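You operate a simulated robot arm through the tools that you are given. There is no shell and no other tool. Be economical: measure what you need, move in short steps, check, and stop when the job is done.

You are at the controls of a simulated two-armed robot. One attempt, no reset.

JOB
Hold the red harness down, pull both its ties tight and lay it in the wide duct.
Fine: bring it to the clear end of the bench first.

Only the result counts: the job must be done as asked and must still hold three seconds after the hand-in. Knocking over, shifting, dropping, spilling or breaking anything else fails it.

ROBOT AND FRAMES
Two 6-joint arms with two-finger parallel grippers on one trunk, on a base that drives. Base frame: it is fixed to the floor where the robot stands at the start and does not move with it; the origin is under the middle of the robot, x ahead of it, y to its left, z up. Lengths are in mm, angles in degrees, forces in N, time in s.
The left shoulder is at the start at [70, 166, 1430], the right one opposite. With the tool pointing down near the work surface each hand reaches from about 400 to 820 mm from the robot's upright axis, wherever it stands, measured 20 degrees to its own side. Places, roughly: clear end of the wiring bench [400, 0, 900]; first tie of the blue harness [900, 100, 1000]; first tie of the red harness [800, 100, 1000]; inside of the wide duct [700, 0, 900]; second tie of the blue harness [900, -100, 1000]; second tie of the red harness [800, -100, 1000]. Payload 3.91 kg a hand.
The tool frame of a hand sits at the grasp point between the pads (the TCP): z along the fingers, y along the line on which they close. The tips reach 30 mm beyond it. Largest opening 110 mm; finger width 20, thickness 10; the body of the gripper, 48 by 112 mm, starts 55 mm behind the TCP.
Orientation is that of the tool frame in the base frame, as a unit quaternion [x, y, z, w]. With the fingers straight down and closing along the base's y, the tool's x points along the base's -x, its y along +y and its z along -z.

CONTROLS
- The arms move only by the tool send_rows. It takes "left_increments", "right_increments" or both (then of equal length, played together; a hand with none holds still); each is a list of rows, each a list of 7 numbers: the shift along the base's x, y, z in mm, then the turn, a rotation vector about the base's x, y, z in degrees, then the finger opening in mm, from 0 to 110. In form: [[dx, dy, dz, wx, wy, wz, claw], ...]. A call has 1 to 10 rows; each row is the pose to reach, as a shift and turn from the pose commanded when the call began. Rows are played at 5 a second. More than 50 mm and 8.6 degrees between two rows, or a gripper value outside its range, and nothing of the call is played. Where a pose cannot be reached the arm comes as near as it can. A force on the tool above 40 N (or 10 N above the force at the start of the call, whichever is more), or a blocked arm, ends the call early, and 0.2 s more pass. The fingers move at their own pace (about 108 mm/s each) and stop on an object; they squeeze with about 32 N. The grip force told is the motor's: it shows also when the fingers shut on nothing. Time passes only in rows, and 0.2 s behind the last, so rows that repeat a pose let the fingers close. It gives the time, the measured TCP pose, the force on the tool (base axes), the opening and the grip force at its end, in the units of the frame above (readings bear some noise), with the torque about the TCP (base axes, N m) and any sound that the robot's microphone picked up, and new pictures: "pictures" is both (left out), scene, wrist or none (wrist: the cameras of the hands that moved).
- Cameras (640 x 400 px; columns grow to the right, rows downward): "scene" is now at [116.4, 10.8, 1627.2]; the picture's right is [0.17, -0.99, 0.00], its down [-0.84, -0.14, -0.52] and it looks along [0.51, 0.09, -0.86] (base axes); focal length 273 px, centre (320, 200). "left" rides on the left gripper at [77, -7, -115] in its tool frame; the picture's right is [0.09, 1.00, 0.00], its down [-0.80, 0.07, -0.59] and it looks along [-0.59, 0.05, 0.80] (tool axes); focal length 270 px, centre (320, 200). "right" rides on the right gripper at [77, 7, -114] in its tool frame; the picture's right is [-0.09, 1.00, 0.00], its down [-0.80, -0.07, -0.59] and it looks along [-0.59, -0.05, 0.80] (tool axes); focal length 270 px, centre (320, 200). There is no depth. A picture from a camera that has moved, and an enlarged one, comes with that camera's place and axes in the base frame and with its lens.
- raise_lower(by): slides the trunk up (or, below 0, down) by that many mm; the arms and the scene camera ride with it, the base frame stays. It gives what a move gives, with no picture.
- roll_base(legs): drives the robot by 1 to 6 legs, each [ahead, left, turn to the left] in mm, mm and degrees, along the robot's own axes; the way and the turn of a leg run together, so that a leg with both is an arc; at most 1500 mm and 180 degrees a leg. The arms and the cameras ride along, it lands a little off, and it stops where it bumps. It gives what a move gives, and a new picture of the scene camera.
- pan_tilt(pan, tilt): turns the head with the scene camera to pan (to the left, within 86 degrees either way) and tilt (down, from -29 to 69), counted from straight ahead of the robot. It gives what a move gives, and a new picture of the scene camera.
- enlarge(camera, box): a new picture of the part [left, top, right, bottom] of that camera's present view, enlarged. No time passes.
- hand_in(): hands the job in; it is judged then, once.

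Work in short steps. Places have to be worked out from the pictures, the camera data and where the tool is seen: move nearer, look again, correct. Check each grasp and each placing, and mend what went wrong. You have 120 turns and 260 pictures in all, those below and enlarged ones among them. Open the grippers and draw the arms clear of the work before you hand the job in, unless the task says otherwise; then end with one line.

The tools are called after "Call:" as a command line: name --argument value ..., lists and objects as JSON in quotes. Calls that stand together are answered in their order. send_rows: Moves the arms, as the interface text tells. Its arguments: {"type":"object","properties":{"left_increments":{"type":"array"},"right_increments":{"type":"array"},"pictures":{"type":"string","enum":["both","scene","wrist","none"]}},"required":[]} The other tools are called the same way: raise_lower (by) slides the trunk up or down; roll_base (legs) drives the base; pan_tilt (pan, tilt) turns the head that bears the scene camera; enlarge (camera, box) takes an enlarged picture of a part of a camera's view; hand_in () hands the job in.

At the start:

```text
time_s: 0.0
left_eef_pos: [562.9, 258.1, 998.0]
left_tcp_rot: [0.0, 1.0, 0.0, 0.003]
left_wrist_force: [-0.6, -0.5, 0.8]
left_torque: [0.01, -0.01, 0.0]
left_width: 109.9
left_grip_force: 0.0
right_eef_pos: [624.7, -297.3, 999.9]
right_tcp_rot: [0.0, 1.0, 0.0, 0.0]
right_wrist_force: [-0.7, -0.5, -0.1]
right_torque: [0.0, -0.01, 0.02]
right_width: 109.9
right_grip_force: 0.0
trunk travel left (down, up): [-925.0, 15.0]
robot x, y, heading: [0.6, -5.0, 0.1]
head pan, tilt: [9.5, 58.9]
```

scene: 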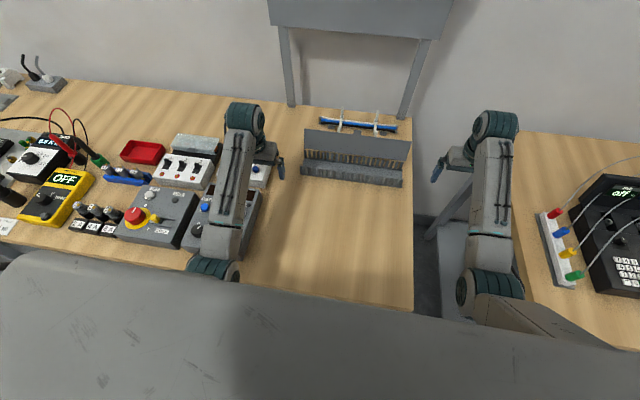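
right: 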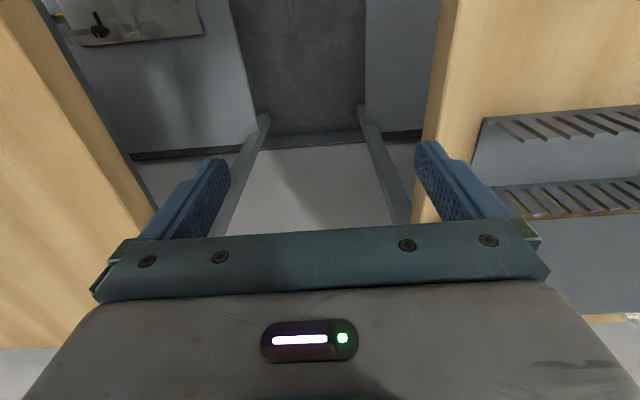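
left: 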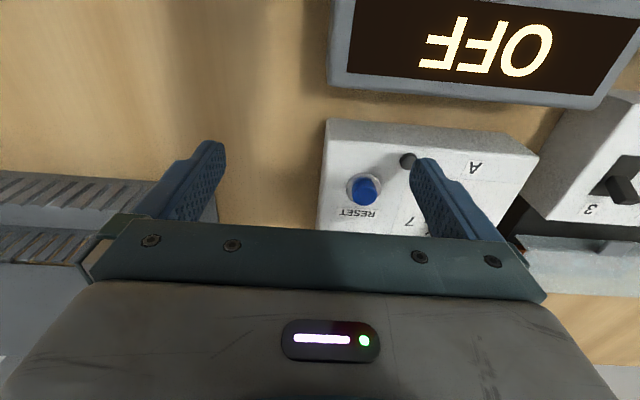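

The blue harness is visible at the back of the bench, and the red one isn't obvious yet. I'll enlarge the area around the duct.

Call:
enlarge --camera "scene" --box '[260, 80, 440, 200]'

Call:
pan_tilt --pan 0 --tilt 40

```text
3.33 times, centred on (350, 140) of scene
camera zoom: at [116.4, 10.8, 1627.2], right [0.17, -0.99, 0.0], down [-0.84, -0.14, -0.52], along [0.51, 0.09, -0.86], focal length 909 px, centre (220, 400)
```

zoom: 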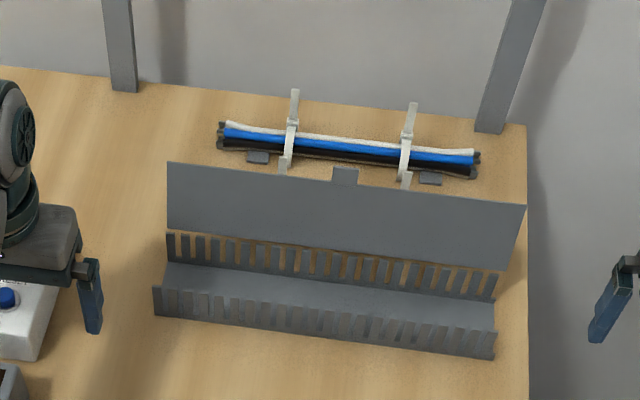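

```text
time_s: 0.8
left_eef_pos: [562.9, 258.5, 998.3]
left_tcp_rot: [0.0, 1.0, 0.0, 0.002]
left_wrist_force: [-0.4, 0.1, 1.0]
left_torque: [0.0, 0.01, 0.02]
left_width: 109.9
left_grip_force: 0.1
right_eef_pos: [624.2, -297.5, 1001.2]
right_tcp_rot: [-0.001, 1.0, 0.0, 0.0]
right_wrist_force: [-0.5, -0.6, -0.1]
right_torque: [-0.03, 0.02, -0.03]
right_width: 110.1
right_grip_force: 0.1
trunk travel left (down, up): [-925.0, 15.0]
robot x, y, heading: [-4.5, 0.6, 0.0]
head pan, tilt: [0.0, 40.0]
camera scene: at [134.4, -0.4, 1652.6], right [0.0, -1.0, 0.0], down [-0.64, 0.0, -0.77], along [0.77, 0.0, -0.64], focal length 273 px, centre (320, 200)
```

scene: 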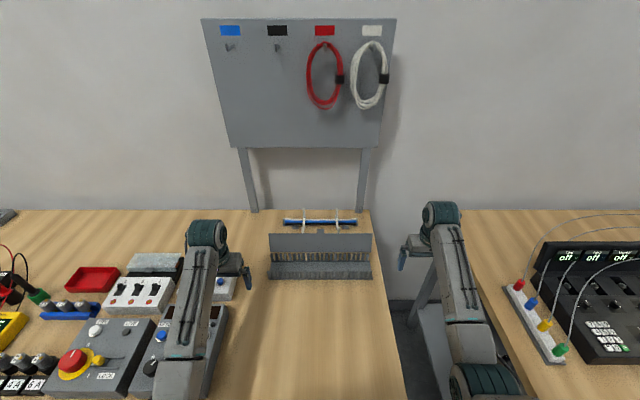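

The red harness is probably hidden behind the grey panel. I'll raise the left hand and bring it over the duct so its wrist camera can see behind the panel.

Call:
send_rows --left_increments '[[0, 0, 50, 0, 0, 0, 110], [0, 0, 100, 0, 0, 0, 110], [0, 0, 150, 0, 0, 0, 110], [20, -40, 190, 0, 0, 0, 110], [40, -80, 220, 0, 0, 0, 110], [60, -120, 240, 0, 0, 0, 110], [90, -160, 240, 0, 0, 0, 110], [110, -200, 240, 0, 0, 0, 110], [130, -230, 240, 0, 0, 0, 110], [130, -250, 240, 0, 0, 0, 110]]' --pictures "both"

```text
refused: row 4 steps farther than a row can; nothing moved
```

Steps were slightly too long, so I'll shorten them.

Call:
send_rows --left_increments '[[0, 0, 48, 0, 0, 0, 110], [0, 0, 96, 0, 0, 0, 110], [0, 0, 144, 0, 0, 0, 110], [10, -30, 180, 0, 0, 0, 110], [20, -70, 200, 0, 0, 0, 110], [40, -110, 215, 0, 0, 0, 110], [60, -150, 220, 0, 0, 0, 110], [80, -190, 220, 0, 0, 0, 110], [100, -225, 220, 0, 0, 0, 110], [120, -250, 220, 0, 0, 0, 110]]' --pictures "both"

```text
time_s: 3.0
left_eef_pos: [725.6, -2.4, 1194.0]
left_tcp_rot: [0.0, 1.0, 0.0, 0.002]
left_wrist_force: [-0.2, -0.3, 0.3]
left_torque: [0.02, -0.01, 0.02]
left_width: 109.9
left_grip_force: 0.1
left hand out of reach, approached as far as the arm can: row 1, 2, 3, 4, 5, 6, 7, 8, 9, 10
right_eef_pos: [624.5, -297.3, 1000.3]
right_tcp_rot: [0.0, 1.0, 0.0, 0.0]
right_wrist_force: [0.1, -0.5, 0.3]
right_torque: [0.01, 0.01, 0.03]
right_width: 110.1
right_grip_force: 0.1
trunk travel left (down, up): [-925.0, 15.0]
robot x, y, heading: [-0.7, -3.9, -0.2]
head pan, tilt: [0.0, 40.0]
camera scene: at [134.8, -1.1, 1652.6], right [0.0, -1.0, 0.0], down [-0.64, 0.0, -0.77], along [0.77, 0.0, -0.64], focal length 273 px, centre (320, 200)
camera left: at [647.7, -10.1, 1308.6], right [-0.09, 1.0, 0.0], down [0.8, 0.07, 0.6], along [0.6, 0.05, -0.8], focal length 270 px, centre (320, 200)
```

scene: 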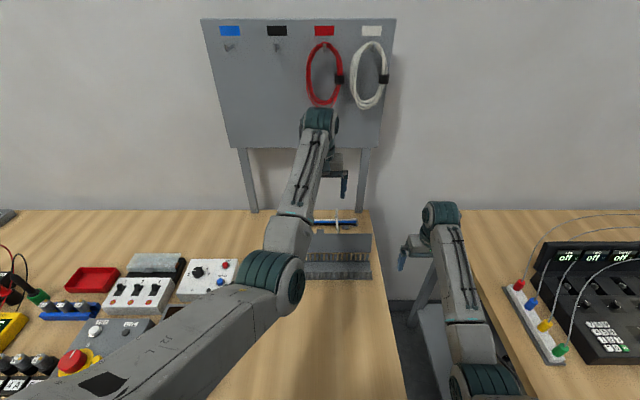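
left: 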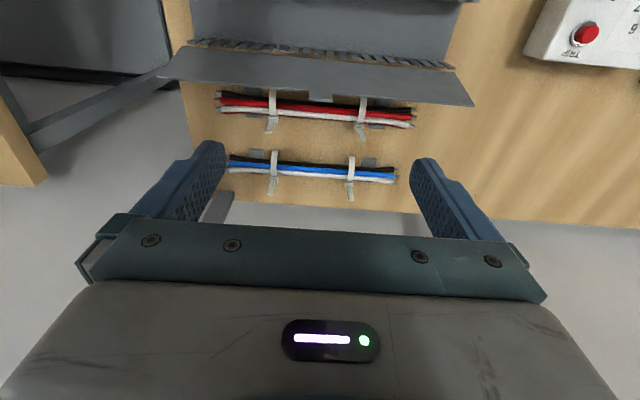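

The red harness lies just behind the panel, with the blue one beyond it. I'll enlarge for detail.

Call:
enlarge --camera "left" --box '[150, 0, 490, 212]'

Call:
enlarge --camera "left" --box '[210, 80, 420, 211]'

```text
1.88 times, centred on (320, 106) of left
camera zoom: at [647.7, -10.1, 1308.6], right [-0.09, 1.0, 0.0], down [0.8, 0.07, 0.6], along [0.6, 0.05, -0.8], focal length 509 px, centre (320, 377)
```

zoom: 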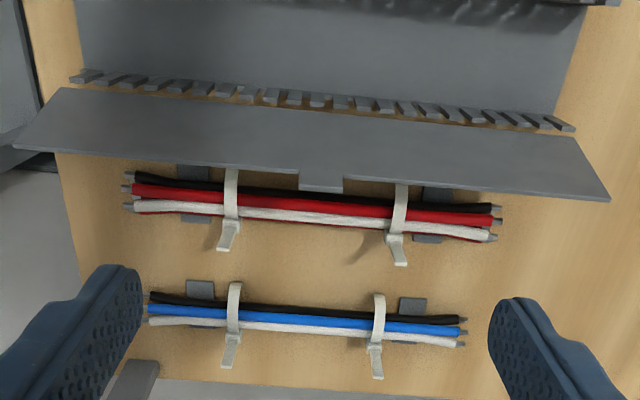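

```text
3.05 times, centred on (315, 146) of left
camera zoom: at [647.7, -10.1, 1308.6], right [-0.09, 1.0, 0.0], down [0.8, 0.07, 0.6], along [0.6, 0.05, -0.8], focal length 824 px, centre (335, 366)
```

zoom: 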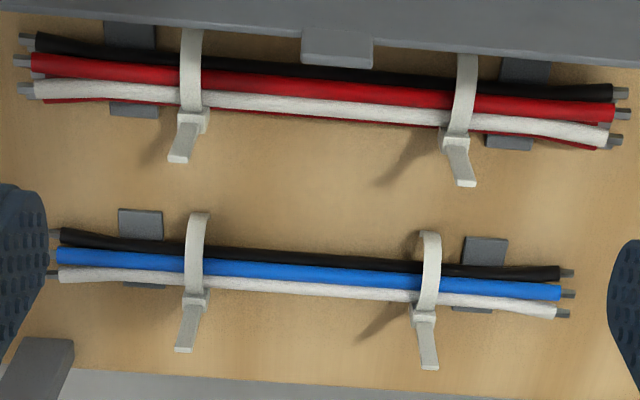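

From triangulation, the duct is at x≈635–707, y±165, about 42 high. Its lid stands open behind it, with the top edge at x≈728, z≈1010. The red harness is along y at x≈780, y −148..145. I'll lower the left hand and begin turning it to close along x.

Call:
send_rows --left_increments '[[0, 0, -10, 0, 0, -8.5, 110], [0, 0, -20, 0, 0, -17, 110], [0, 0, -30, 0, 0, -25.5, 110], [0, 0, -40, 0, 0, -34, 110], [0, 0, -50, 0, 0, -42.5, 110], [0, 0, -60, 0, 0, -51, 110], [0, 0, -70, 0, 0, -59.5, 110], [0, 0, -80, 0, 0, -68, 110], [0, 0, -80, 0, 0, -76.5, 110], [0, 0, -80, 0, 0, -85, 110]]' --pictures "none"

```text
time_s: 5.2
left_eef_pos: [719.8, -1.4, 1114.2]
left_tcp_rot: [0.676, 0.737, -0.002, 0.002]
left_wrist_force: [-0.2, -0.5, 1.2]
left_torque: [0.02, -0.01, -0.01]
left_width: 110.1
left_grip_force: 0.2
right_eef_pos: [623.7, -296.8, 1000.4]
right_tcp_rot: [0.0, 1.0, 0.0, 0.0]
right_wrist_force: [0.2, -0.7, 0.4]
right_torque: [-0.01, -0.02, 0.03]
right_width: 110.1
right_grip_force: 0.2
trunk travel left (down, up): [-925.0, 15.0]
robot x, y, heading: [2.4, -0.5, -0.2]
head pan, tilt: [0.0, 40.0]
```

Reached pose is now my reference. I'll finish the turn, lean the hand 15° away from the lid and go above the harness.

Call:
send_rows --left_increments '[[15, 0, 0, 0, 0, -5, 110], [30, 0, 0, -0.3, 7, -5, 110], [48, 0, 0, -0.65, 15, -5, 110], [65, 0, -10, -0.65, 15, -5, 110], [65, 0, -20, -0.65, 15, -5, 110]]' --pictures "both"

```text
time_s: 6.4
left_eef_pos: [746.2, 20.9, 1100.6]
left_tcp_rot: [0.701, 0.701, -0.095, -0.091]
left_wrist_force: [0.2, -0.2, 0.5]
left_torque: [-0.02, 0.0, 0.0]
left_width: 109.8
left_grip_force: 0.1
left hand out of reach, approached as far as the arm can: row 3, 4, 5
right_eef_pos: [625.8, -297.5, 998.5]
right_tcp_rot: [0.0, 1.0, 0.0, -0.002]
right_wrist_force: [-0.1, 0.4, -0.5]
right_torque: [0.02, -0.01, 0.01]
right_width: 110.1
right_grip_force: 0.0
trunk travel left (down, up): [-925.0, 15.0]
robot x, y, heading: [-1.2, 0.6, 0.1]
head pan, tilt: [0.0, 40.0]
camera scene: at [135.5, -0.6, 1652.6], right [0.0, -1.0, 0.0], down [-0.64, 0.0, -0.77], along [0.77, 0.0, -0.64], focal length 273 px, centre (320, 200)
camera left: at [768.7, 96.4, 1213.7], right [0.96, 0.09, -0.26], down [0.22, -0.8, 0.56], along [-0.16, -0.6, -0.79], focal length 270 px, centre (320, 200)
```

scene: 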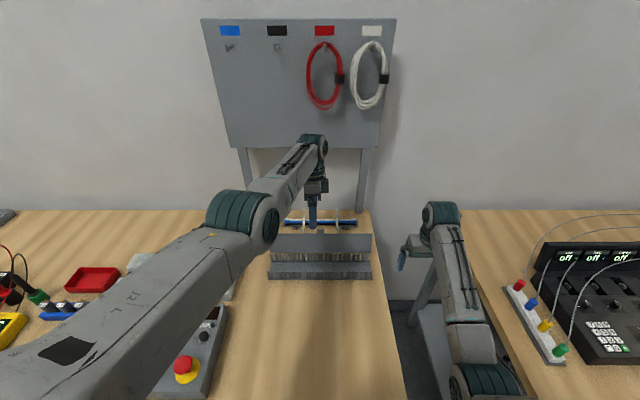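
left: 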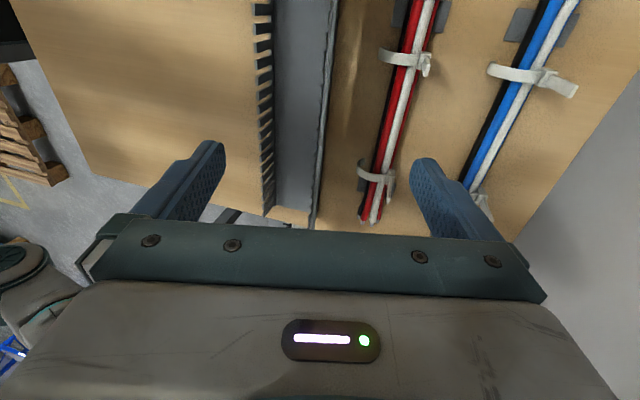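

The left hand is short of reach there. I'll drive the base ahead a modest 110 mm; both hands are above everything in the way.

Call:
roll_base --legs '[[60, 0, 0]]'

Call:
roll_base --legs '[[50, 0, 0]]'

```text
time_s: 7.4
left_eef_pos: [784.0, 14.9, 1103.9]
left_tcp_rot: [0.703, 0.699, -0.094, -0.09]
left_wrist_force: [-0.3, -0.3, 0.6]
left_torque: [-0.03, 0.0, -0.01]
left_width: 110.1
left_grip_force: 0.0
right_eef_pos: [661.6, -301.0, 1001.1]
right_tcp_rot: [0.004, 1.0, 0.0, 0.001]
right_wrist_force: [0.3, 0.5, -0.6]
right_torque: [0.01, 0.02, -0.05]
right_width: 109.9
right_grip_force: 0.1
trunk travel left (down, up): [-925.0, 15.0]
robot x, y, heading: [40.1, 4.8, -0.2]
head pan, tilt: [0.0, 40.0]
camera scene: at [171.4, 0.2, 1653.2], right [-0.01, -1.0, 0.0], down [-0.64, 0.0, -0.77], along [0.77, -0.01, -0.64], focal length 273 px, centre (320, 200)
```

scene: 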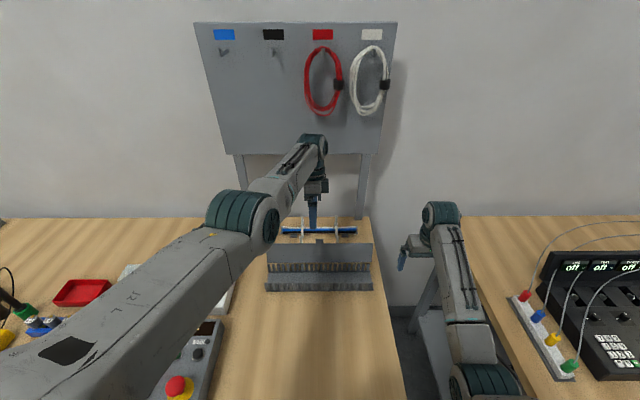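

```text
time_s: 8.1
left_eef_pos: [789.0, 14.4, 1100.3]
left_tcp_rot: [0.705, 0.697, -0.094, -0.092]
left_wrist_force: [0.8, -0.5, -0.2]
left_torque: [0.0, 0.01, 0.02]
left_width: 109.6
left_grip_force: 0.0
right_eef_pos: [664.9, -299.6, 997.5]
right_tcp_rot: [0.005, 1.0, -0.001, -0.001]
right_wrist_force: [0.1, 0.4, -0.5]
right_torque: [0.0, -0.01, -0.01]
right_width: 109.9
right_grip_force: 0.1
trunk travel left (down, up): [-925.0, 15.0]
robot x, y, heading: [42.9, 1.4, -0.7]
head pan, tilt: [0.0, 40.0]
stopped in leg 1: the robot was blocked; the commanded pose is now the measured one
camera scene: at [177.8, 0.4, 1652.4], right [-0.01, -1.0, 0.0], down [-0.64, 0.01, -0.76], along [0.76, -0.01, -0.64], focal length 273 px, centre (320, 200)
```

scene: 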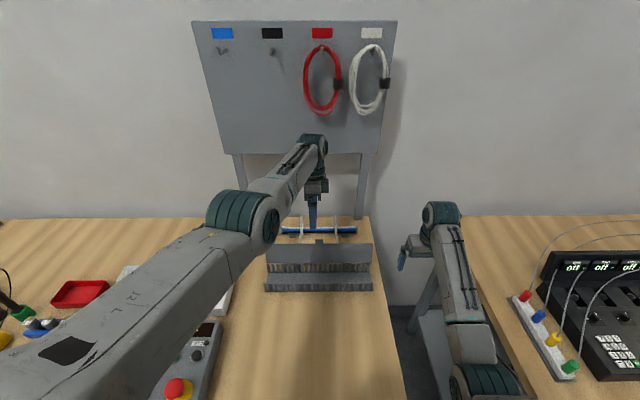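

The base touched the bench after about 45 mm, so that's the limit. The hand is now over the harness; I'll lower it with the lean to z≈1030 and look.

Call:
send_rows --left_increments '[[0, -4, -25, 0, 0, 0, 110], [0, -10, -50, 0, 0, 0, 110], [0, -14, -60, 0, 0, 0, 110]]' --pictures "wrist"

Call:
enlarge --camera "left" --box '[260, 0, 600, 212]'

Call:
enlarge --camera "scene" --box '[240, 190, 400, 300]'

```text
time_s: 8.9
left_eef_pos: [777.7, 11.7, 1061.9]
left_tcp_rot: [0.705, 0.697, -0.094, -0.092]
left_wrist_force: [-1.2, -0.3, -0.2]
left_torque: [-0.05, 0.02, 0.01]
left_width: 110.2
left_grip_force: 0.2
left hand out of reach, approached as far as the arm can: row 1, 2, 3
right_eef_pos: [664.1, -300.4, 999.1]
right_tcp_rot: [0.004, 1.0, 0.0, 0.0]
right_wrist_force: [1.0, -0.4, -1.2]
right_torque: [0.01, 0.0, -0.02]
right_width: 109.9
right_grip_force: 0.0
trunk travel left (down, up): [-925.0, 15.0]
robot x, y, heading: [40.2, 2.6, -0.5]
head pan, tilt: [0.0, 40.0]
camera left: at [800.0, 88.0, 1173.3], right [0.96, 0.08, -0.26], down [0.22, -0.8, 0.56], along [-0.16, -0.59, -0.79], focal length 270 px, centre (320, 200)
```

left: 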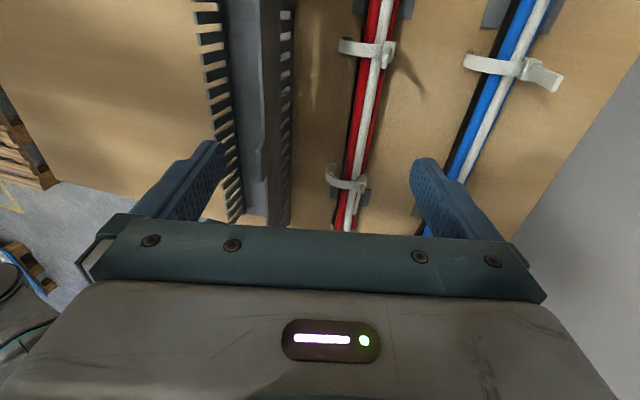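

```text
1.88 times, centred on (430, 106) of left
camera zoom: at [800.0, 88.0, 1173.3], right [0.96, 0.08, -0.26], down [0.22, -0.8, 0.56], along [-0.16, -0.59, -0.79], focal length 509 px, centre (113, 377)
```

zoom: 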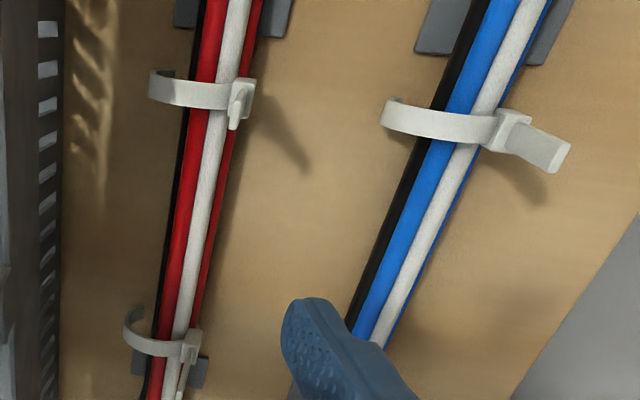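

```text
3.64 times, centred on (320, 245) of scene
camera zoom: at [176.8, 0.4, 1652.5], right [-0.01, -1.0, 0.0], down [-0.64, 0.01, -0.77], along [0.77, -0.01, -0.64], focal length 992 px, centre (320, 36)
```

zoom: 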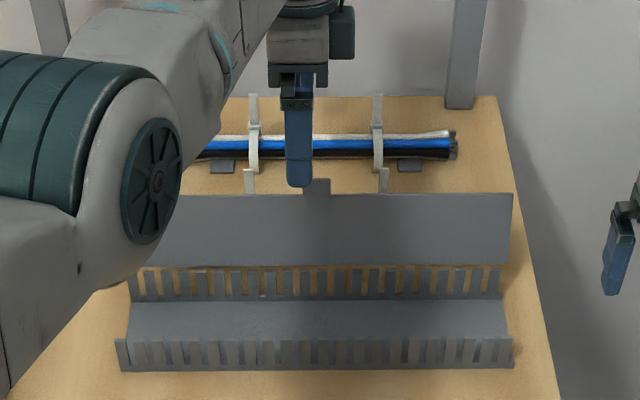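

Lean plus low height exceeds reach, so I'll lower the trunk instead, which brings the shoulder nearer the wrist height. First I'll narrow the left fingers to 60 so they clear the lid, and raise the right hand so it stays clear.

Call:
send_rows --left_increments '[[0, 0, 10, 0, 0, 0, 60], [2, 0, 20, 0, 0, 0, 60], [4, 0, 30, 0, 0, 0, 60]]' --right_increments '[[0, 0, 40, 0, 0, 0, 110], [0, 0, 80, 0, 0, 0, 110], [0, 0, 120, 0, 0, 0, 110]]' --pictures "none"

Call:
raise_lower --by -80

```text
time_s: 9.7
left_eef_pos: [780.9, 10.8, 1089.9]
left_tcp_rot: [0.704, 0.698, -0.094, -0.092]
left_wrist_force: [-0.4, 1.2, -0.5]
left_torque: [0.02, 0.02, 0.02]
left_width: 59.8
left_grip_force: 0.0
right_eef_pos: [700.4, -305.0, 1060.9]
right_tcp_rot: [0.005, 1.0, 0.0, 0.002]
right_wrist_force: [0.4, 0.7, 0.4]
right_torque: [0.0, 0.01, -0.01]
right_width: 110.1
right_grip_force: 0.0
right hand out of reach, approached as far as the arm can: row 1, 2, 3
trunk travel left (down, up): [-925.0, 15.0]
robot x, y, heading: [40.8, 3.0, -0.5]
head pan, tilt: [0.0, 40.0]
```

```text
time_s: 10.9
left_eef_pos: [781.5, 10.6, 1010.4]
left_tcp_rot: [0.705, 0.697, -0.093, -0.092]
left_wrist_force: [0.1, -0.3, 0.0]
left_torque: [0.02, 0.01, -0.03]
left_width: 59.8
left_grip_force: 0.0
right_eef_pos: [698.7, -305.3, 980.2]
right_tcp_rot: [0.004, 1.0, 0.0, 0.003]
right_wrist_force: [-0.1, 0.0, -0.2]
right_torque: [-0.04, -0.01, 0.01]
right_width: 109.9
right_grip_force: 0.2
trunk travel left (down, up): [-845.0, 95.0]
robot x, y, heading: [37.2, 4.5, -0.8]
head pan, tilt: [0.0, 40.0]
```

The left hand is at z 1010. I'll check the alignment by wrist and scene camera, shifting to y≈0.

Call:
send_rows --left_increments '[[2, -6, 0, 0, 0, 0, 60], [4, -12, -5, 0, 0, 0, 60]]' --pictures "both"

Call:
enlarge --camera "scene" --box '[240, 190, 400, 300]'

```text
time_s: 11.5
left_eef_pos: [780.5, 2.4, 1005.8]
left_tcp_rot: [0.705, 0.697, -0.093, -0.092]
left_wrist_force: [0.4, 0.6, -0.5]
left_torque: [0.0, 0.0, -0.03]
left_width: 59.9
left_grip_force: 0.1
left hand out of reach, approached as far as the arm can: row 2
right_eef_pos: [699.2, -304.4, 979.5]
right_tcp_rot: [0.004, 1.0, 0.0, 0.001]
right_wrist_force: [0.2, 0.9, 0.2]
right_torque: [-0.03, -0.01, 0.0]
right_width: 110.0
right_grip_force: 0.0
trunk travel left (down, up): [-845.0, 95.0]
robot x, y, heading: [35.6, -1.5, -0.4]
head pan, tilt: [0.0, 40.0]
camera scene: at [175.5, 0.3, 1572.7], right [-0.01, -1.0, 0.0], down [-0.64, 0.01, -0.77], along [0.77, -0.01, -0.64], focal length 273 px, centre (320, 200)
camera left: at [803.0, 78.6, 1119.4], right [0.96, 0.08, -0.26], down [0.22, -0.8, 0.56], along [-0.16, -0.59, -0.79], focal length 270 px, centre (320, 200)
```

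scene: 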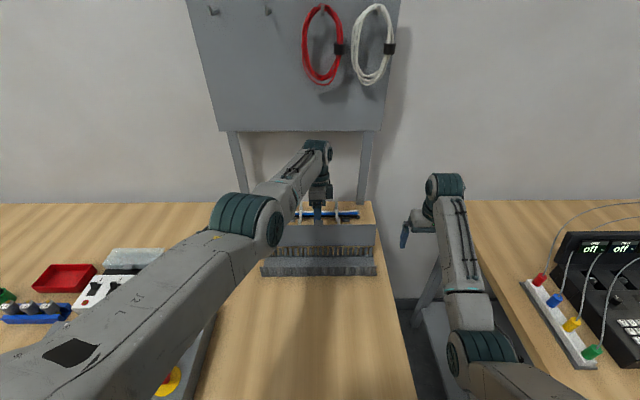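
left: 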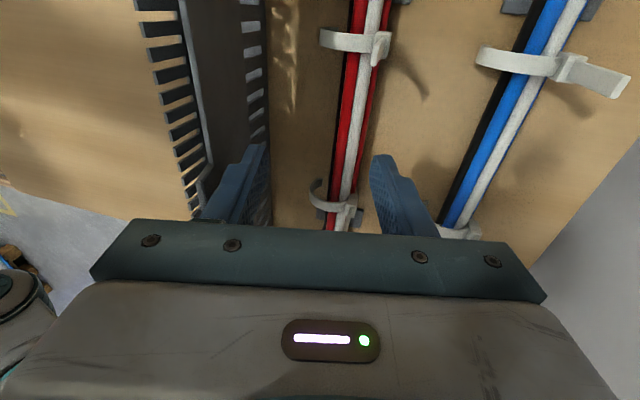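

```text
3.64 times, centred on (320, 245) of scene
camera zoom: at [175.5, 0.3, 1572.7], right [-0.01, -1.0, 0.0], down [-0.64, 0.01, -0.77], along [0.77, -0.01, -0.64], focal length 992 px, centre (320, 36)
```

zoom: 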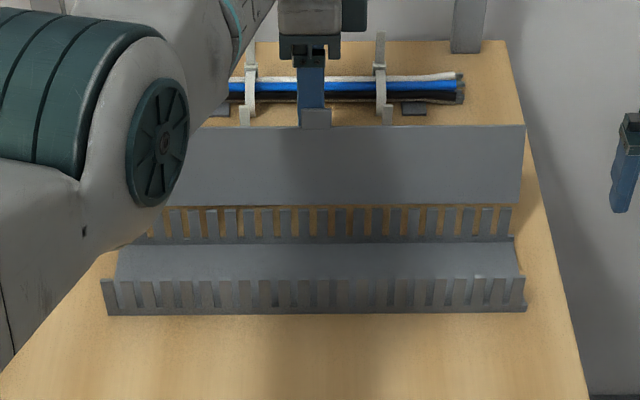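

Ties are at y≈−69 and +63, and the bundle is about 32 mm wide, centred at x≈781. The hand is aligned but close to the lid, so I'll lower the trunk another 40 mm to gain reach and shift +x slightly.

Call:
send_rows --left_increments '[[0, -5, 10, 0, 0, 0, 58], [2, -6, 15, 0, 0, 0, 58]]' --right_increments '[[0, 0, 20, 0, 0, 0, 110], [0, 0, 40, 0, 0, 0, 110]]' --pictures "none"

Call:
raise_lower --by -40

Call:
send_rows --left_increments '[[4, 0, 0, 0, 0, 0, 58], [6, 0, 0, 0, 0, 0, 58]]' --pictures "wrist"

```text
time_s: 12.1
left_eef_pos: [782.2, -1.5, 1021.9]
left_tcp_rot: [0.704, 0.698, -0.093, -0.092]
left_wrist_force: [-0.7, -0.2, -0.6]
left_torque: [0.0, 0.01, -0.04]
left_width: 57.9
left_grip_force: 0.2
right_eef_pos: [719.2, -308.4, 996.2]
right_tcp_rot: [0.004, 1.0, 0.0, 0.002]
right_wrist_force: [0.3, 0.2, -0.3]
right_torque: [0.01, 0.01, -0.01]
right_width: 110.1
right_grip_force: 0.0
right hand out of reach, approached as far as the arm can: row 1, 2
trunk travel left (down, up): [-845.0, 95.0]
robot x, y, heading: [37.9, 3.1, -0.5]
head pan, tilt: [0.0, 40.0]
```

```text
time_s: 12.9
left_eef_pos: [779.3, -2.7, 984.6]
left_tcp_rot: [0.704, 0.699, -0.092, -0.091]
left_wrist_force: [-0.3, 0.0, -0.1]
left_torque: [0.0, 0.01, -0.01]
left_width: 58.1
left_grip_force: 0.1
right_eef_pos: [718.0, -307.5, 957.7]
right_tcp_rot: [0.005, 1.0, 0.0, 0.002]
right_wrist_force: [-0.6, -0.2, 0.0]
right_torque: [-0.02, -0.02, 0.01]
right_width: 110.1
right_grip_force: 0.0
trunk travel left (down, up): [-805.0, 135.0]
robot x, y, heading: [42.4, 0.8, -0.7]
head pan, tilt: [0.0, 40.0]
```

```text
time_s: 13.5
left_eef_pos: [781.5, -0.6, 984.3]
left_tcp_rot: [0.703, 0.699, -0.093, -0.091]
left_wrist_force: [0.2, 0.2, 0.2]
left_torque: [0.03, 0.02, 0.0]
left_width: 58.3
left_grip_force: 0.0
left hand out of reach, approached as far as the arm can: row 1, 2
right_eef_pos: [718.8, -307.8, 956.5]
right_tcp_rot: [0.005, 1.0, 0.0, 0.003]
right_wrist_force: [0.9, 0.0, 0.2]
right_torque: [-0.03, 0.02, 0.01]
right_width: 110.0
right_grip_force: 0.0
trunk travel left (down, up): [-805.0, 135.0]
robot x, y, heading: [43.8, 3.8, -0.8]
head pan, tilt: [0.0, 40.0]
camera left: at [805.4, 76.0, 1096.8], right [0.96, 0.08, -0.26], down [0.22, -0.8, 0.56], along [-0.16, -0.59, -0.79], focal length 270 px, centre (320, 200)
```

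left: 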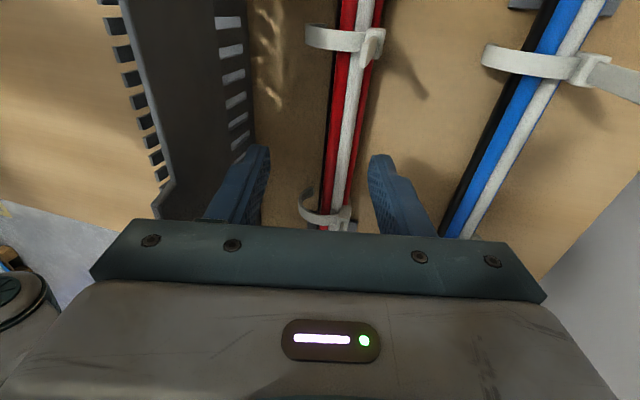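

The fingers straddle the bundle with the lid just left of the left finger. I'll keep descending via the trunk.

Call:
raise_lower --by -28

Call:
send_rows --left_increments '[[2, -1, 0, 0, 0, 0, 58], [3, -2, 0, 0, 0, 0, 58]]' --pictures "both"

Call:
enlarge --camera "scene" --box '[240, 160, 400, 260]'

```text
time_s: 14.2
left_eef_pos: [780.9, -1.3, 955.9]
left_tcp_rot: [0.703, 0.699, -0.093, -0.091]
left_wrist_force: [-0.4, -0.2, -0.1]
left_torque: [0.02, 0.0, 0.01]
left_width: 58.4
left_grip_force: 0.1
right_eef_pos: [718.6, -307.0, 928.9]
right_tcp_rot: [0.005, 1.0, 0.0, 0.003]
right_wrist_force: [-0.1, 0.0, -0.3]
right_torque: [-0.03, -0.01, 0.0]
right_width: 110.0
right_grip_force: 0.0
trunk travel left (down, up): [-777.0, 163.0]
robot x, y, heading: [40.2, 4.7, -0.8]
head pan, tilt: [0.0, 40.0]
```

```text
time_s: 14.8
left_eef_pos: [782.6, -0.2, 955.5]
left_tcp_rot: [0.704, 0.698, -0.093, -0.091]
left_wrist_force: [-0.7, -1.0, -0.6]
left_torque: [0.01, -0.02, 0.0]
left_width: 57.9
left_grip_force: 0.0
right_eef_pos: [717.9, -307.9, 930.0]
right_tcp_rot: [0.004, 1.0, -0.001, 0.003]
right_wrist_force: [0.7, 0.1, -0.1]
right_torque: [-0.01, 0.01, 0.03]
right_width: 109.9
right_grip_force: 0.0
trunk travel left (down, up): [-777.0, 163.0]
robot x, y, heading: [41.2, 3.1, -0.9]
head pan, tilt: [0.0, 40.0]
camera scene: at [175.1, 0.5, 1504.7], right [-0.01, -1.0, 0.0], down [-0.64, 0.01, -0.77], along [0.77, -0.01, -0.64], focal length 273 px, centre (320, 200)
camera left: at [805.0, 75.0, 1069.1], right [0.96, 0.08, -0.26], down [0.22, -0.8, 0.56], along [-0.16, -0.59, -0.79], focal length 270 px, centre (320, 200)
```

scene: 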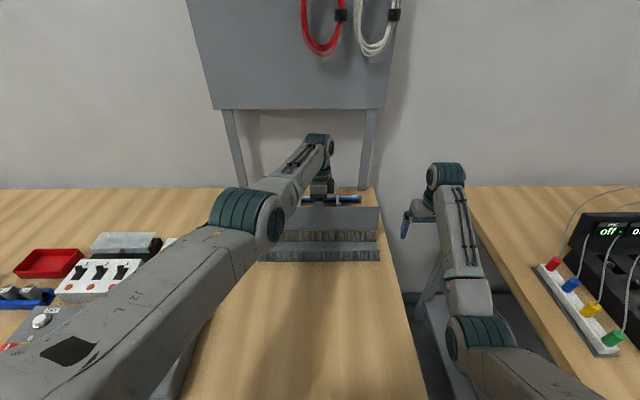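
left: 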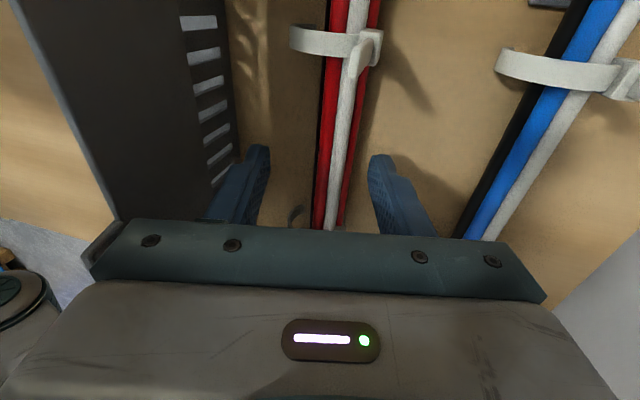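

```text
4.00 times, centred on (320, 210) of scene
camera zoom: at [175.1, 0.5, 1504.7], right [-0.01, -1.0, 0.0], down [-0.64, 0.01, -0.77], along [0.77, -0.01, -0.64], focal length 1091 px, centre (320, 160)
```

zoom: 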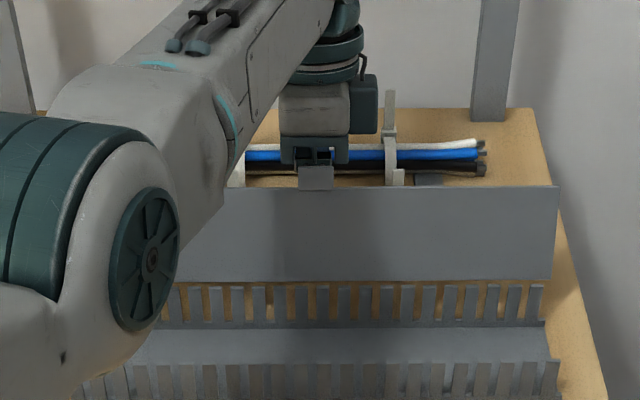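

I'll lower 12 mm more; because of the lean, the +x fingertip will then be nearly at bench height. Then I'll close.

Call:
raise_lower --by -12

Call:
send_rows --left_increments '[[1, 0, 0, 0, 0, 0, 50], [1, 0, -2, 0, 0, 0, 46]]' --pictures "wrist"

Call:
enlarge --camera "left" --box '[180, 60, 480, 248]'

```text
time_s: 15.4
left_eef_pos: [781.8, -1.1, 943.8]
left_tcp_rot: [0.704, 0.698, -0.094, -0.092]
left_wrist_force: [0.3, 0.1, -0.7]
left_torque: [0.02, 0.0, 0.03]
left_width: 57.9
left_grip_force: 0.0
right_eef_pos: [718.8, -309.2, 917.6]
right_tcp_rot: [0.003, 1.0, 0.001, 0.002]
right_wrist_force: [-0.3, 0.8, -0.1]
right_torque: [0.02, -0.01, -0.02]
right_width: 109.9
right_grip_force: 0.1
trunk travel left (down, up): [-765.0, 175.0]
robot x, y, heading: [42.9, 1.3, -0.7]
head pan, tilt: [0.0, 40.0]
```

```text
time_s: 16.0
left_eef_pos: [782.8, -1.7, 941.6]
left_tcp_rot: [0.703, 0.699, -0.093, -0.091]
left_wrist_force: [0.3, 0.3, 0.7]
left_torque: [0.02, 0.0, 0.01]
left_width: 46.0
left_grip_force: 0.0
right_eef_pos: [718.4, -308.3, 918.1]
right_tcp_rot: [0.005, 1.0, 0.0, 0.003]
right_wrist_force: [0.0, -0.5, -0.7]
right_torque: [-0.02, -0.01, 0.02]
right_width: 110.2
right_grip_force: 0.1
trunk travel left (down, up): [-765.0, 175.0]
robot x, y, heading: [40.3, 1.7, -0.6]
head pan, tilt: [0.0, 40.0]
camera left: at [805.3, 75.7, 1055.2], right [0.96, 0.08, -0.26], down [0.22, -0.8, 0.56], along [-0.16, -0.59, -0.79], focal length 270 px, centre (320, 200)
```

left: 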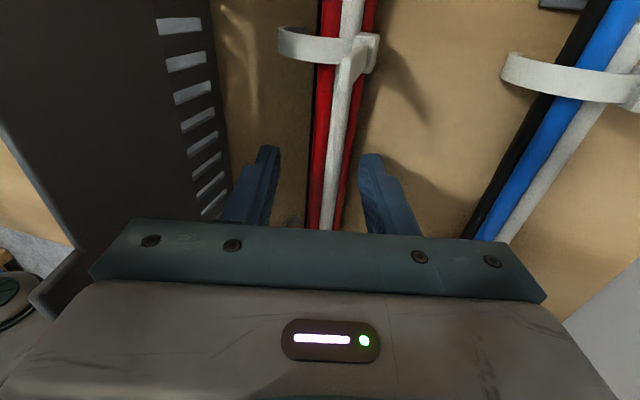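

```text
2.13 times, centred on (330, 154) of left
camera zoom: at [805.3, 75.7, 1055.2], right [0.96, 0.08, -0.26], down [0.22, -0.8, 0.56], along [-0.16, -0.59, -0.79], focal length 575 px, centre (299, 298)
```

zoom: 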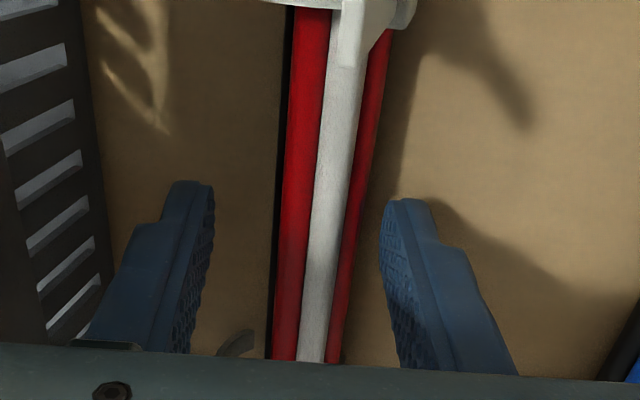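

Fingers straddle the bundle evenly and sit low. I'll close in place.

Call:
send_rows --left_increments '[[0, 0, 0, 0, 0, 0, 36], [0, 0, -2, 0, 0, 0, 28], [0, 0, -2, 0, 0, 0, 10], [0, 0, -2, 0, 0, 0, 5]]' --pictures "wrist"

Call:
enlarge --camera "left" --box '[180, 60, 480, 248]'

```text
time_s: 17.0
left_eef_pos: [781.2, 0.5, 940.2]
left_tcp_rot: [0.704, 0.698, -0.094, -0.091]
left_wrist_force: [-0.5, -0.6, 0.7]
left_torque: [0.07, 0.08, 0.04]
left_width: 25.0
left_grip_force: 32.2
right_eef_pos: [719.4, -307.9, 916.5]
right_tcp_rot: [0.005, 1.0, 0.0, 0.002]
right_wrist_force: [-0.4, -0.3, 0.0]
right_torque: [0.0, -0.01, -0.01]
right_width: 109.9
right_grip_force: 0.0
trunk travel left (down, up): [-765.0, 175.0]
robot x, y, heading: [36.7, 3.2, -0.6]
head pan, tilt: [0.0, 40.0]
camera left: at [805.0, 75.8, 1052.8], right [0.96, 0.08, -0.26], down [0.22, -0.8, 0.56], along [-0.16, -0.59, -0.79], focal length 270 px, centre (320, 200)
```

left: 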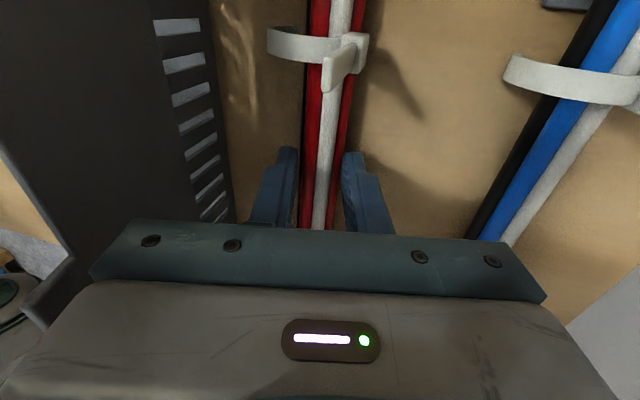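

```text
2.13 times, centred on (330, 154) of left
camera zoom: at [805.0, 75.8, 1052.8], right [0.96, 0.08, -0.26], down [0.22, -0.8, 0.56], along [-0.16, -0.59, -0.79], focal length 575 px, centre (299, 298)
```

zoom: 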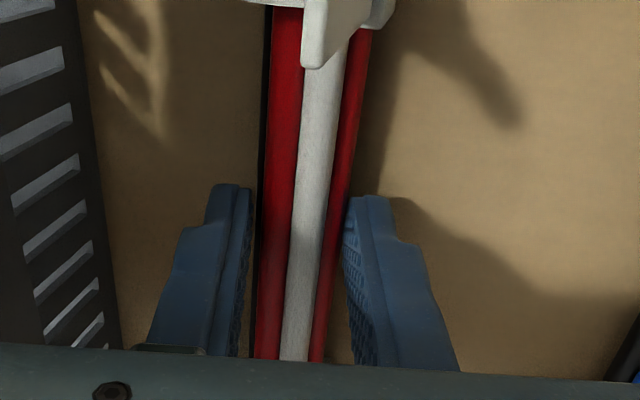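

The bundle is held at 25 mm with 32 N. I'll lift it with the trunk and check.

Call:
raise_lower --by 25

Call:
send_rows --left_increments '[[0, 0, 0, 0, 0, 0, 5]]' --pictures "both"

Call:
enlarge --camera "scene" --box '[240, 160, 400, 260]'

```text
time_s: 17.8
left_eef_pos: [781.1, -0.1, 965.7]
left_tcp_rot: [0.703, 0.699, -0.093, -0.091]
left_wrist_force: [-0.3, 0.0, -1.9]
left_torque: [-0.03, 0.04, 0.0]
left_width: 25.2
left_grip_force: 32.3
right_eef_pos: [718.9, -308.6, 941.5]
right_tcp_rot: [0.004, 1.0, 0.001, 0.002]
right_wrist_force: [-0.4, -0.3, -0.4]
right_torque: [0.01, -0.01, 0.0]
right_width: 110.0
right_grip_force: 0.0
trunk travel left (down, up): [-790.0, 150.0]
robot x, y, heading: [38.7, 5.0, -0.7]
head pan, tilt: [0.0, 40.0]
```

```text
time_s: 18.1
left_eef_pos: [781.4, -1.4, 965.0]
left_tcp_rot: [0.704, 0.699, -0.093, -0.092]
left_wrist_force: [1.1, 0.5, -1.9]
left_torque: [0.0, 0.01, 0.0]
left_width: 25.3
left_grip_force: 32.1
right_eef_pos: [718.4, -307.6, 943.0]
right_tcp_rot: [0.004, 1.0, 0.0, 0.003]
right_wrist_force: [-0.3, -0.5, 0.4]
right_torque: [0.02, 0.03, -0.01]
right_width: 110.1
right_grip_force: 0.1
trunk travel left (down, up): [-790.0, 150.0]
robot x, y, heading: [40.3, 0.8, -0.5]
head pan, tilt: [0.0, 40.0]
camera scene: at [175.0, 0.7, 1517.7], right [-0.01, -1.0, 0.0], down [-0.64, 0.01, -0.77], along [0.77, -0.01, -0.64], focal length 273 px, centre (320, 200)
camera left: at [804.7, 76.0, 1078.3], right [0.96, 0.08, -0.26], down [0.22, -0.8, 0.56], along [-0.16, -0.59, -0.79], focal length 270 px, centre (320, 200)
```

scene: 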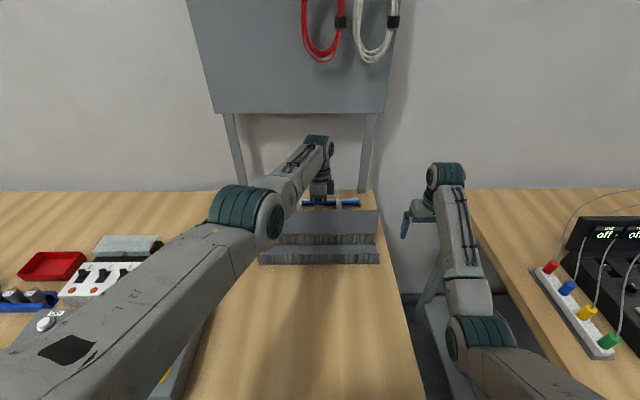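
left: 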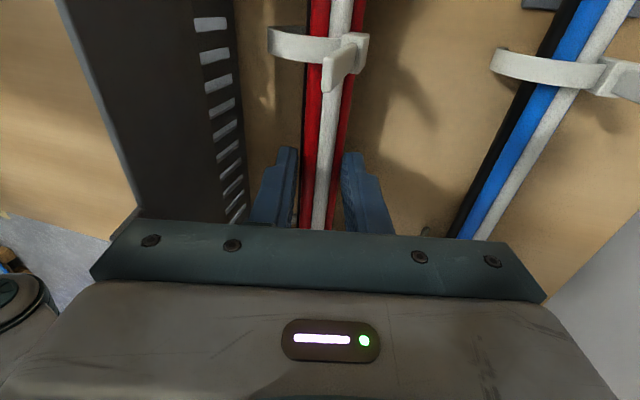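

```text
4.00 times, centred on (320, 210) of scene
camera zoom: at [175.0, 0.7, 1517.7], right [-0.01, -1.0, 0.0], down [-0.64, 0.01, -0.77], along [0.77, -0.01, -0.64], focal length 1091 px, centre (320, 160)
```

zoom: 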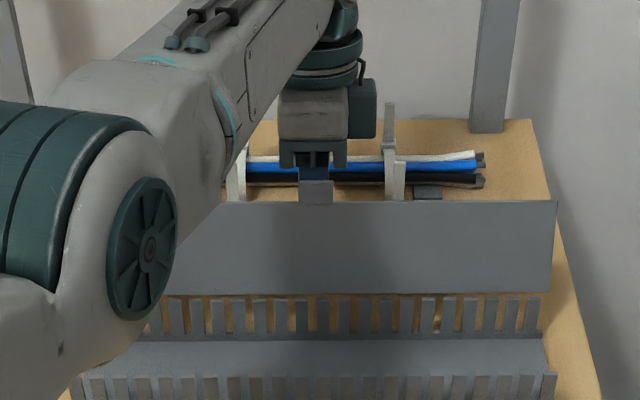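

Harness lifted, about 0.2 kg. I'll raise it well above the lid.

Call:
raise_lower --by 130

Call:
roll_base --legs '[[-120, 0, 0]]'

```text
time_s: 19.7
left_eef_pos: [781.9, -0.5, 1095.2]
left_tcp_rot: [0.704, 0.698, -0.093, -0.091]
left_wrist_force: [0.1, 0.0, -2.0]
left_torque: [-0.02, -0.03, -0.03]
left_width: 25.2
left_grip_force: 31.9
right_eef_pos: [719.8, -308.6, 1071.0]
right_tcp_rot: [0.004, 1.0, 0.0, 0.003]
right_wrist_force: [-0.3, -0.6, -0.2]
right_torque: [-0.03, -0.04, 0.03]
right_width: 110.2
right_grip_force: 0.1
trunk travel left (down, up): [-920.0, 20.0]
robot x, y, heading: [42.8, 3.6, -0.7]
head pan, tilt: [0.0, 40.0]
```

```text
time_s: 21.0
left_eef_pos: [664.7, 2.1, 1092.7]
left_tcp_rot: [0.703, 0.699, -0.095, -0.093]
left_wrist_force: [-0.2, 0.6, -2.0]
left_torque: [0.02, -0.01, -0.01]
left_width: 25.0
left_grip_force: 31.5
right_eef_pos: [601.6, -306.0, 1070.2]
right_tcp_rot: [0.004, 1.0, -0.001, 0.001]
right_wrist_force: [0.4, -0.3, -0.4]
right_torque: [-0.03, 0.0, -0.01]
right_width: 110.1
right_grip_force: 0.1
trunk travel left (down, up): [-920.0, 20.0]
robot x, y, heading: [-79.1, 2.2, -0.5]
head pan, tilt: [0.0, 40.0]
camera scene: at [60.3, 1.6, 1647.0], right [-0.01, -1.0, 0.0], down [-0.65, 0.01, -0.76], along [0.76, -0.01, -0.65], focal length 273 px, centre (320, 200)
```

scene: 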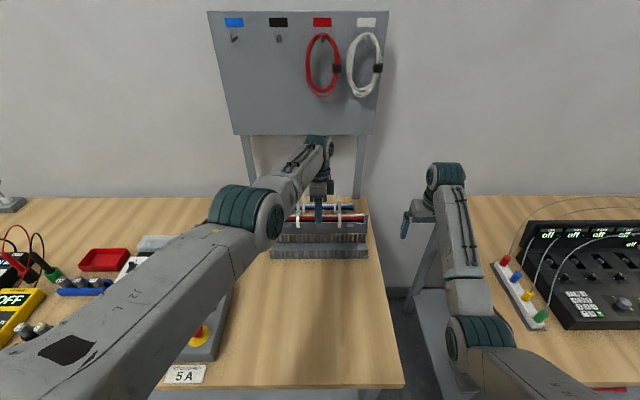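

Clear bench in front of the duct spans y −200..230. I'll bring the harness toward x≈500 and undo the lean as I go.

Call:
send_rows --left_increments '[[-25, 0, 0, 0, -4, 0, 5], [-50, 0, -5, 0, -8, 0, 5], [-75, 0, -15, 0, -12, 0, 5], [-100, 0, -30, 0, -15, 0, 5], [-125, 0, -50, 0, -15, 0, 5], [-150, 0, -75, 0, -15, 0, 5], [-165, 0, -90, 0, -15, 0, 5]]' --pictures "both"

```text
time_s: 22.8
left_eef_pos: [566.6, 112.1, 1024.9]
left_tcp_rot: [0.689, 0.722, 0.064, -0.003]
left_wrist_force: [0.8, -0.5, -2.0]
left_torque: [0.02, 0.02, -0.02]
left_width: 25.1
left_grip_force: 31.9
left hand out of reach, approached as far as the arm can: row 3, 4, 5, 6, 7
right_eef_pos: [599.1, -306.9, 1071.0]
right_tcp_rot: [0.005, 1.0, 0.0, 0.002]
right_wrist_force: [0.6, 0.3, -0.8]
right_torque: [-0.03, 0.01, 0.01]
right_width: 110.3
right_grip_force: 0.0
trunk travel left (down, up): [-920.0, 20.0]
robot x, y, heading: [-77.5, 3.9, -0.4]
head pan, tilt: [0.0, 40.0]
stopped in row 7 (left hand): the arm was blocked; the commanded pose is now the measured one
camera scene: at [55.9, 1.2, 1647.5], right [-0.01, -1.0, 0.0], down [-0.64, 0.01, -0.77], along [0.77, -0.01, -0.64], focal length 273 px, centre (320, 200)
camera left: at [545.6, 177.3, 1146.0], right [0.99, 0.13, 0.1], down [0.06, -0.85, 0.52], along [0.15, -0.51, -0.85], focal length 270 px, centre (320, 200)
```

scene: 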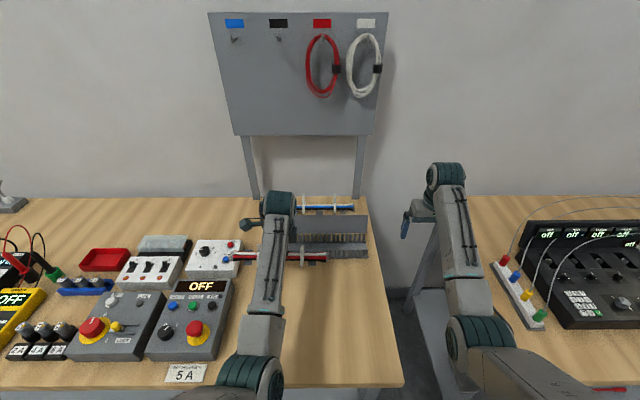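
left: 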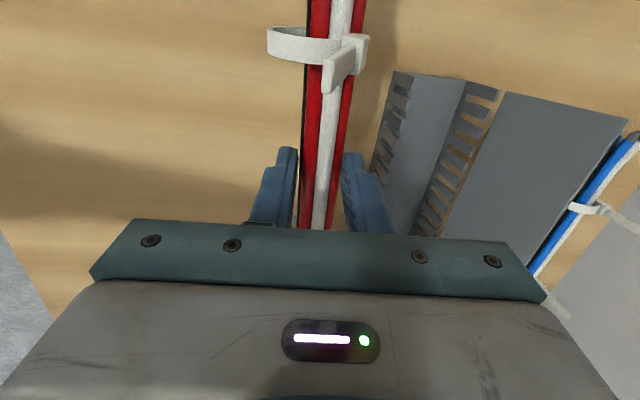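

The arm can't fold that close at this height, so I'll back the base off further and keep the hand extended instead.

Call:
roll_base --legs '[[-150, 0, 0]]'

Call:
send_rows --left_increments '[[20, -20, 0, 0, 0, 0, 5], [40, -45, 0, 0, 0, 0, 5], [60, -70, 0, 0, 0, 0, 5], [75, -95, 0, 0, 0, 0, 5], [85, -112, 0, 0, 0, 0, 5]]' --pictures "both"

```text
time_s: 24.1
left_eef_pos: [418.1, 113.5, 1023.7]
left_tcp_rot: [0.69, 0.721, 0.062, -0.004]
left_wrist_force: [0.2, -0.6, -2.3]
left_torque: [0.0, 0.02, 0.0]
left_width: 25.2
left_grip_force: 31.9
right_eef_pos: [449.9, -307.2, 1070.8]
right_tcp_rot: [0.005, 1.0, 0.0, 0.001]
right_wrist_force: [-0.1, 0.2, -1.1]
right_torque: [0.01, -0.01, -0.01]
right_width: 109.9
right_grip_force: 0.0
trunk travel left (down, up): [-920.0, 20.0]
robot x, y, heading: [-230.6, 4.6, -0.8]
head pan, tilt: [0.0, 40.0]
camera scene: at [-92.0, 2.8, 1647.2], right [-0.01, -1.0, 0.0], down [-0.65, 0.01, -0.76], along [0.76, -0.01, -0.65], focal length 273 px, centre (320, 200)
```

scene: 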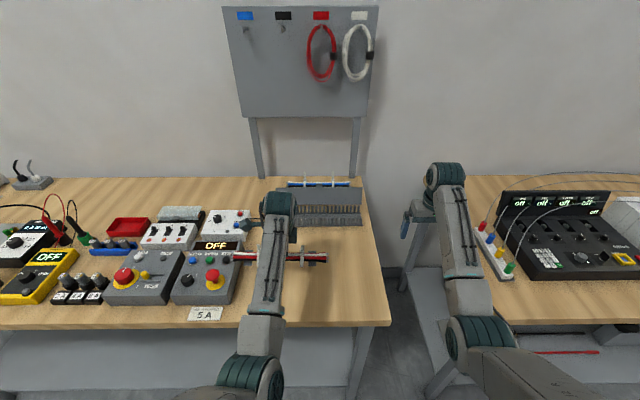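

```text
time_s: 25.4
left_eef_pos: [502.2, 2.4, 1024.7]
left_tcp_rot: [0.69, 0.721, 0.062, -0.004]
left_wrist_force: [0.4, -0.4, -1.9]
left_torque: [0.01, 0.02, -0.04]
left_width: 25.2
left_grip_force: 32.1
right_eef_pos: [448.0, -307.0, 1070.0]
right_tcp_rot: [0.006, 1.0, 0.001, 0.001]
right_wrist_force: [0.1, 0.2, -0.5]
right_torque: [-0.01, 0.01, 0.03]
right_width: 110.0
right_grip_force: 0.0
trunk travel left (down, up): [-920.0, 20.0]
robot x, y, heading: [-231.5, 7.5, -0.5]
head pan, tilt: [0.0, 40.0]
camera scene: at [-94.4, 1.9, 1647.4], right [-0.01, -1.0, 0.0], down [-0.64, 0.01, -0.77], along [0.77, -0.01, -0.64], focal length 273 px, centre (320, 200)
camera left: at [481.9, 66.3, 1144.3], right [0.99, 0.13, 0.09], down [0.06, -0.85, 0.52], along [0.15, -0.51, -0.85], focal length 270 px, centre (320, 200)
```

scene: 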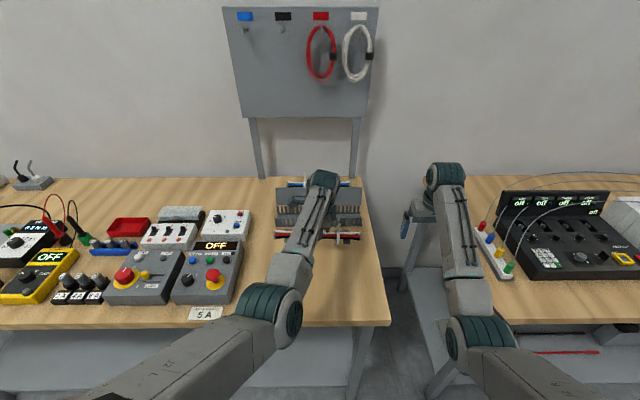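
left: 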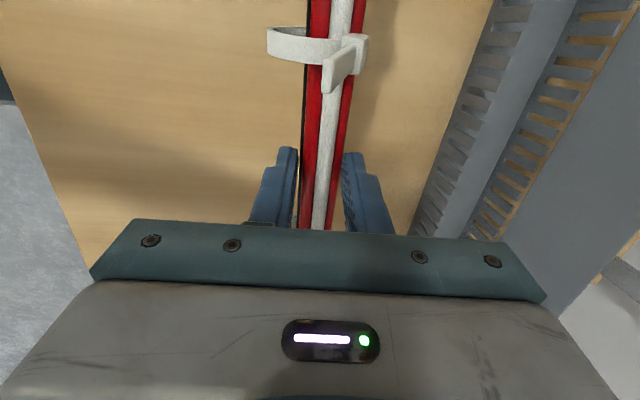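

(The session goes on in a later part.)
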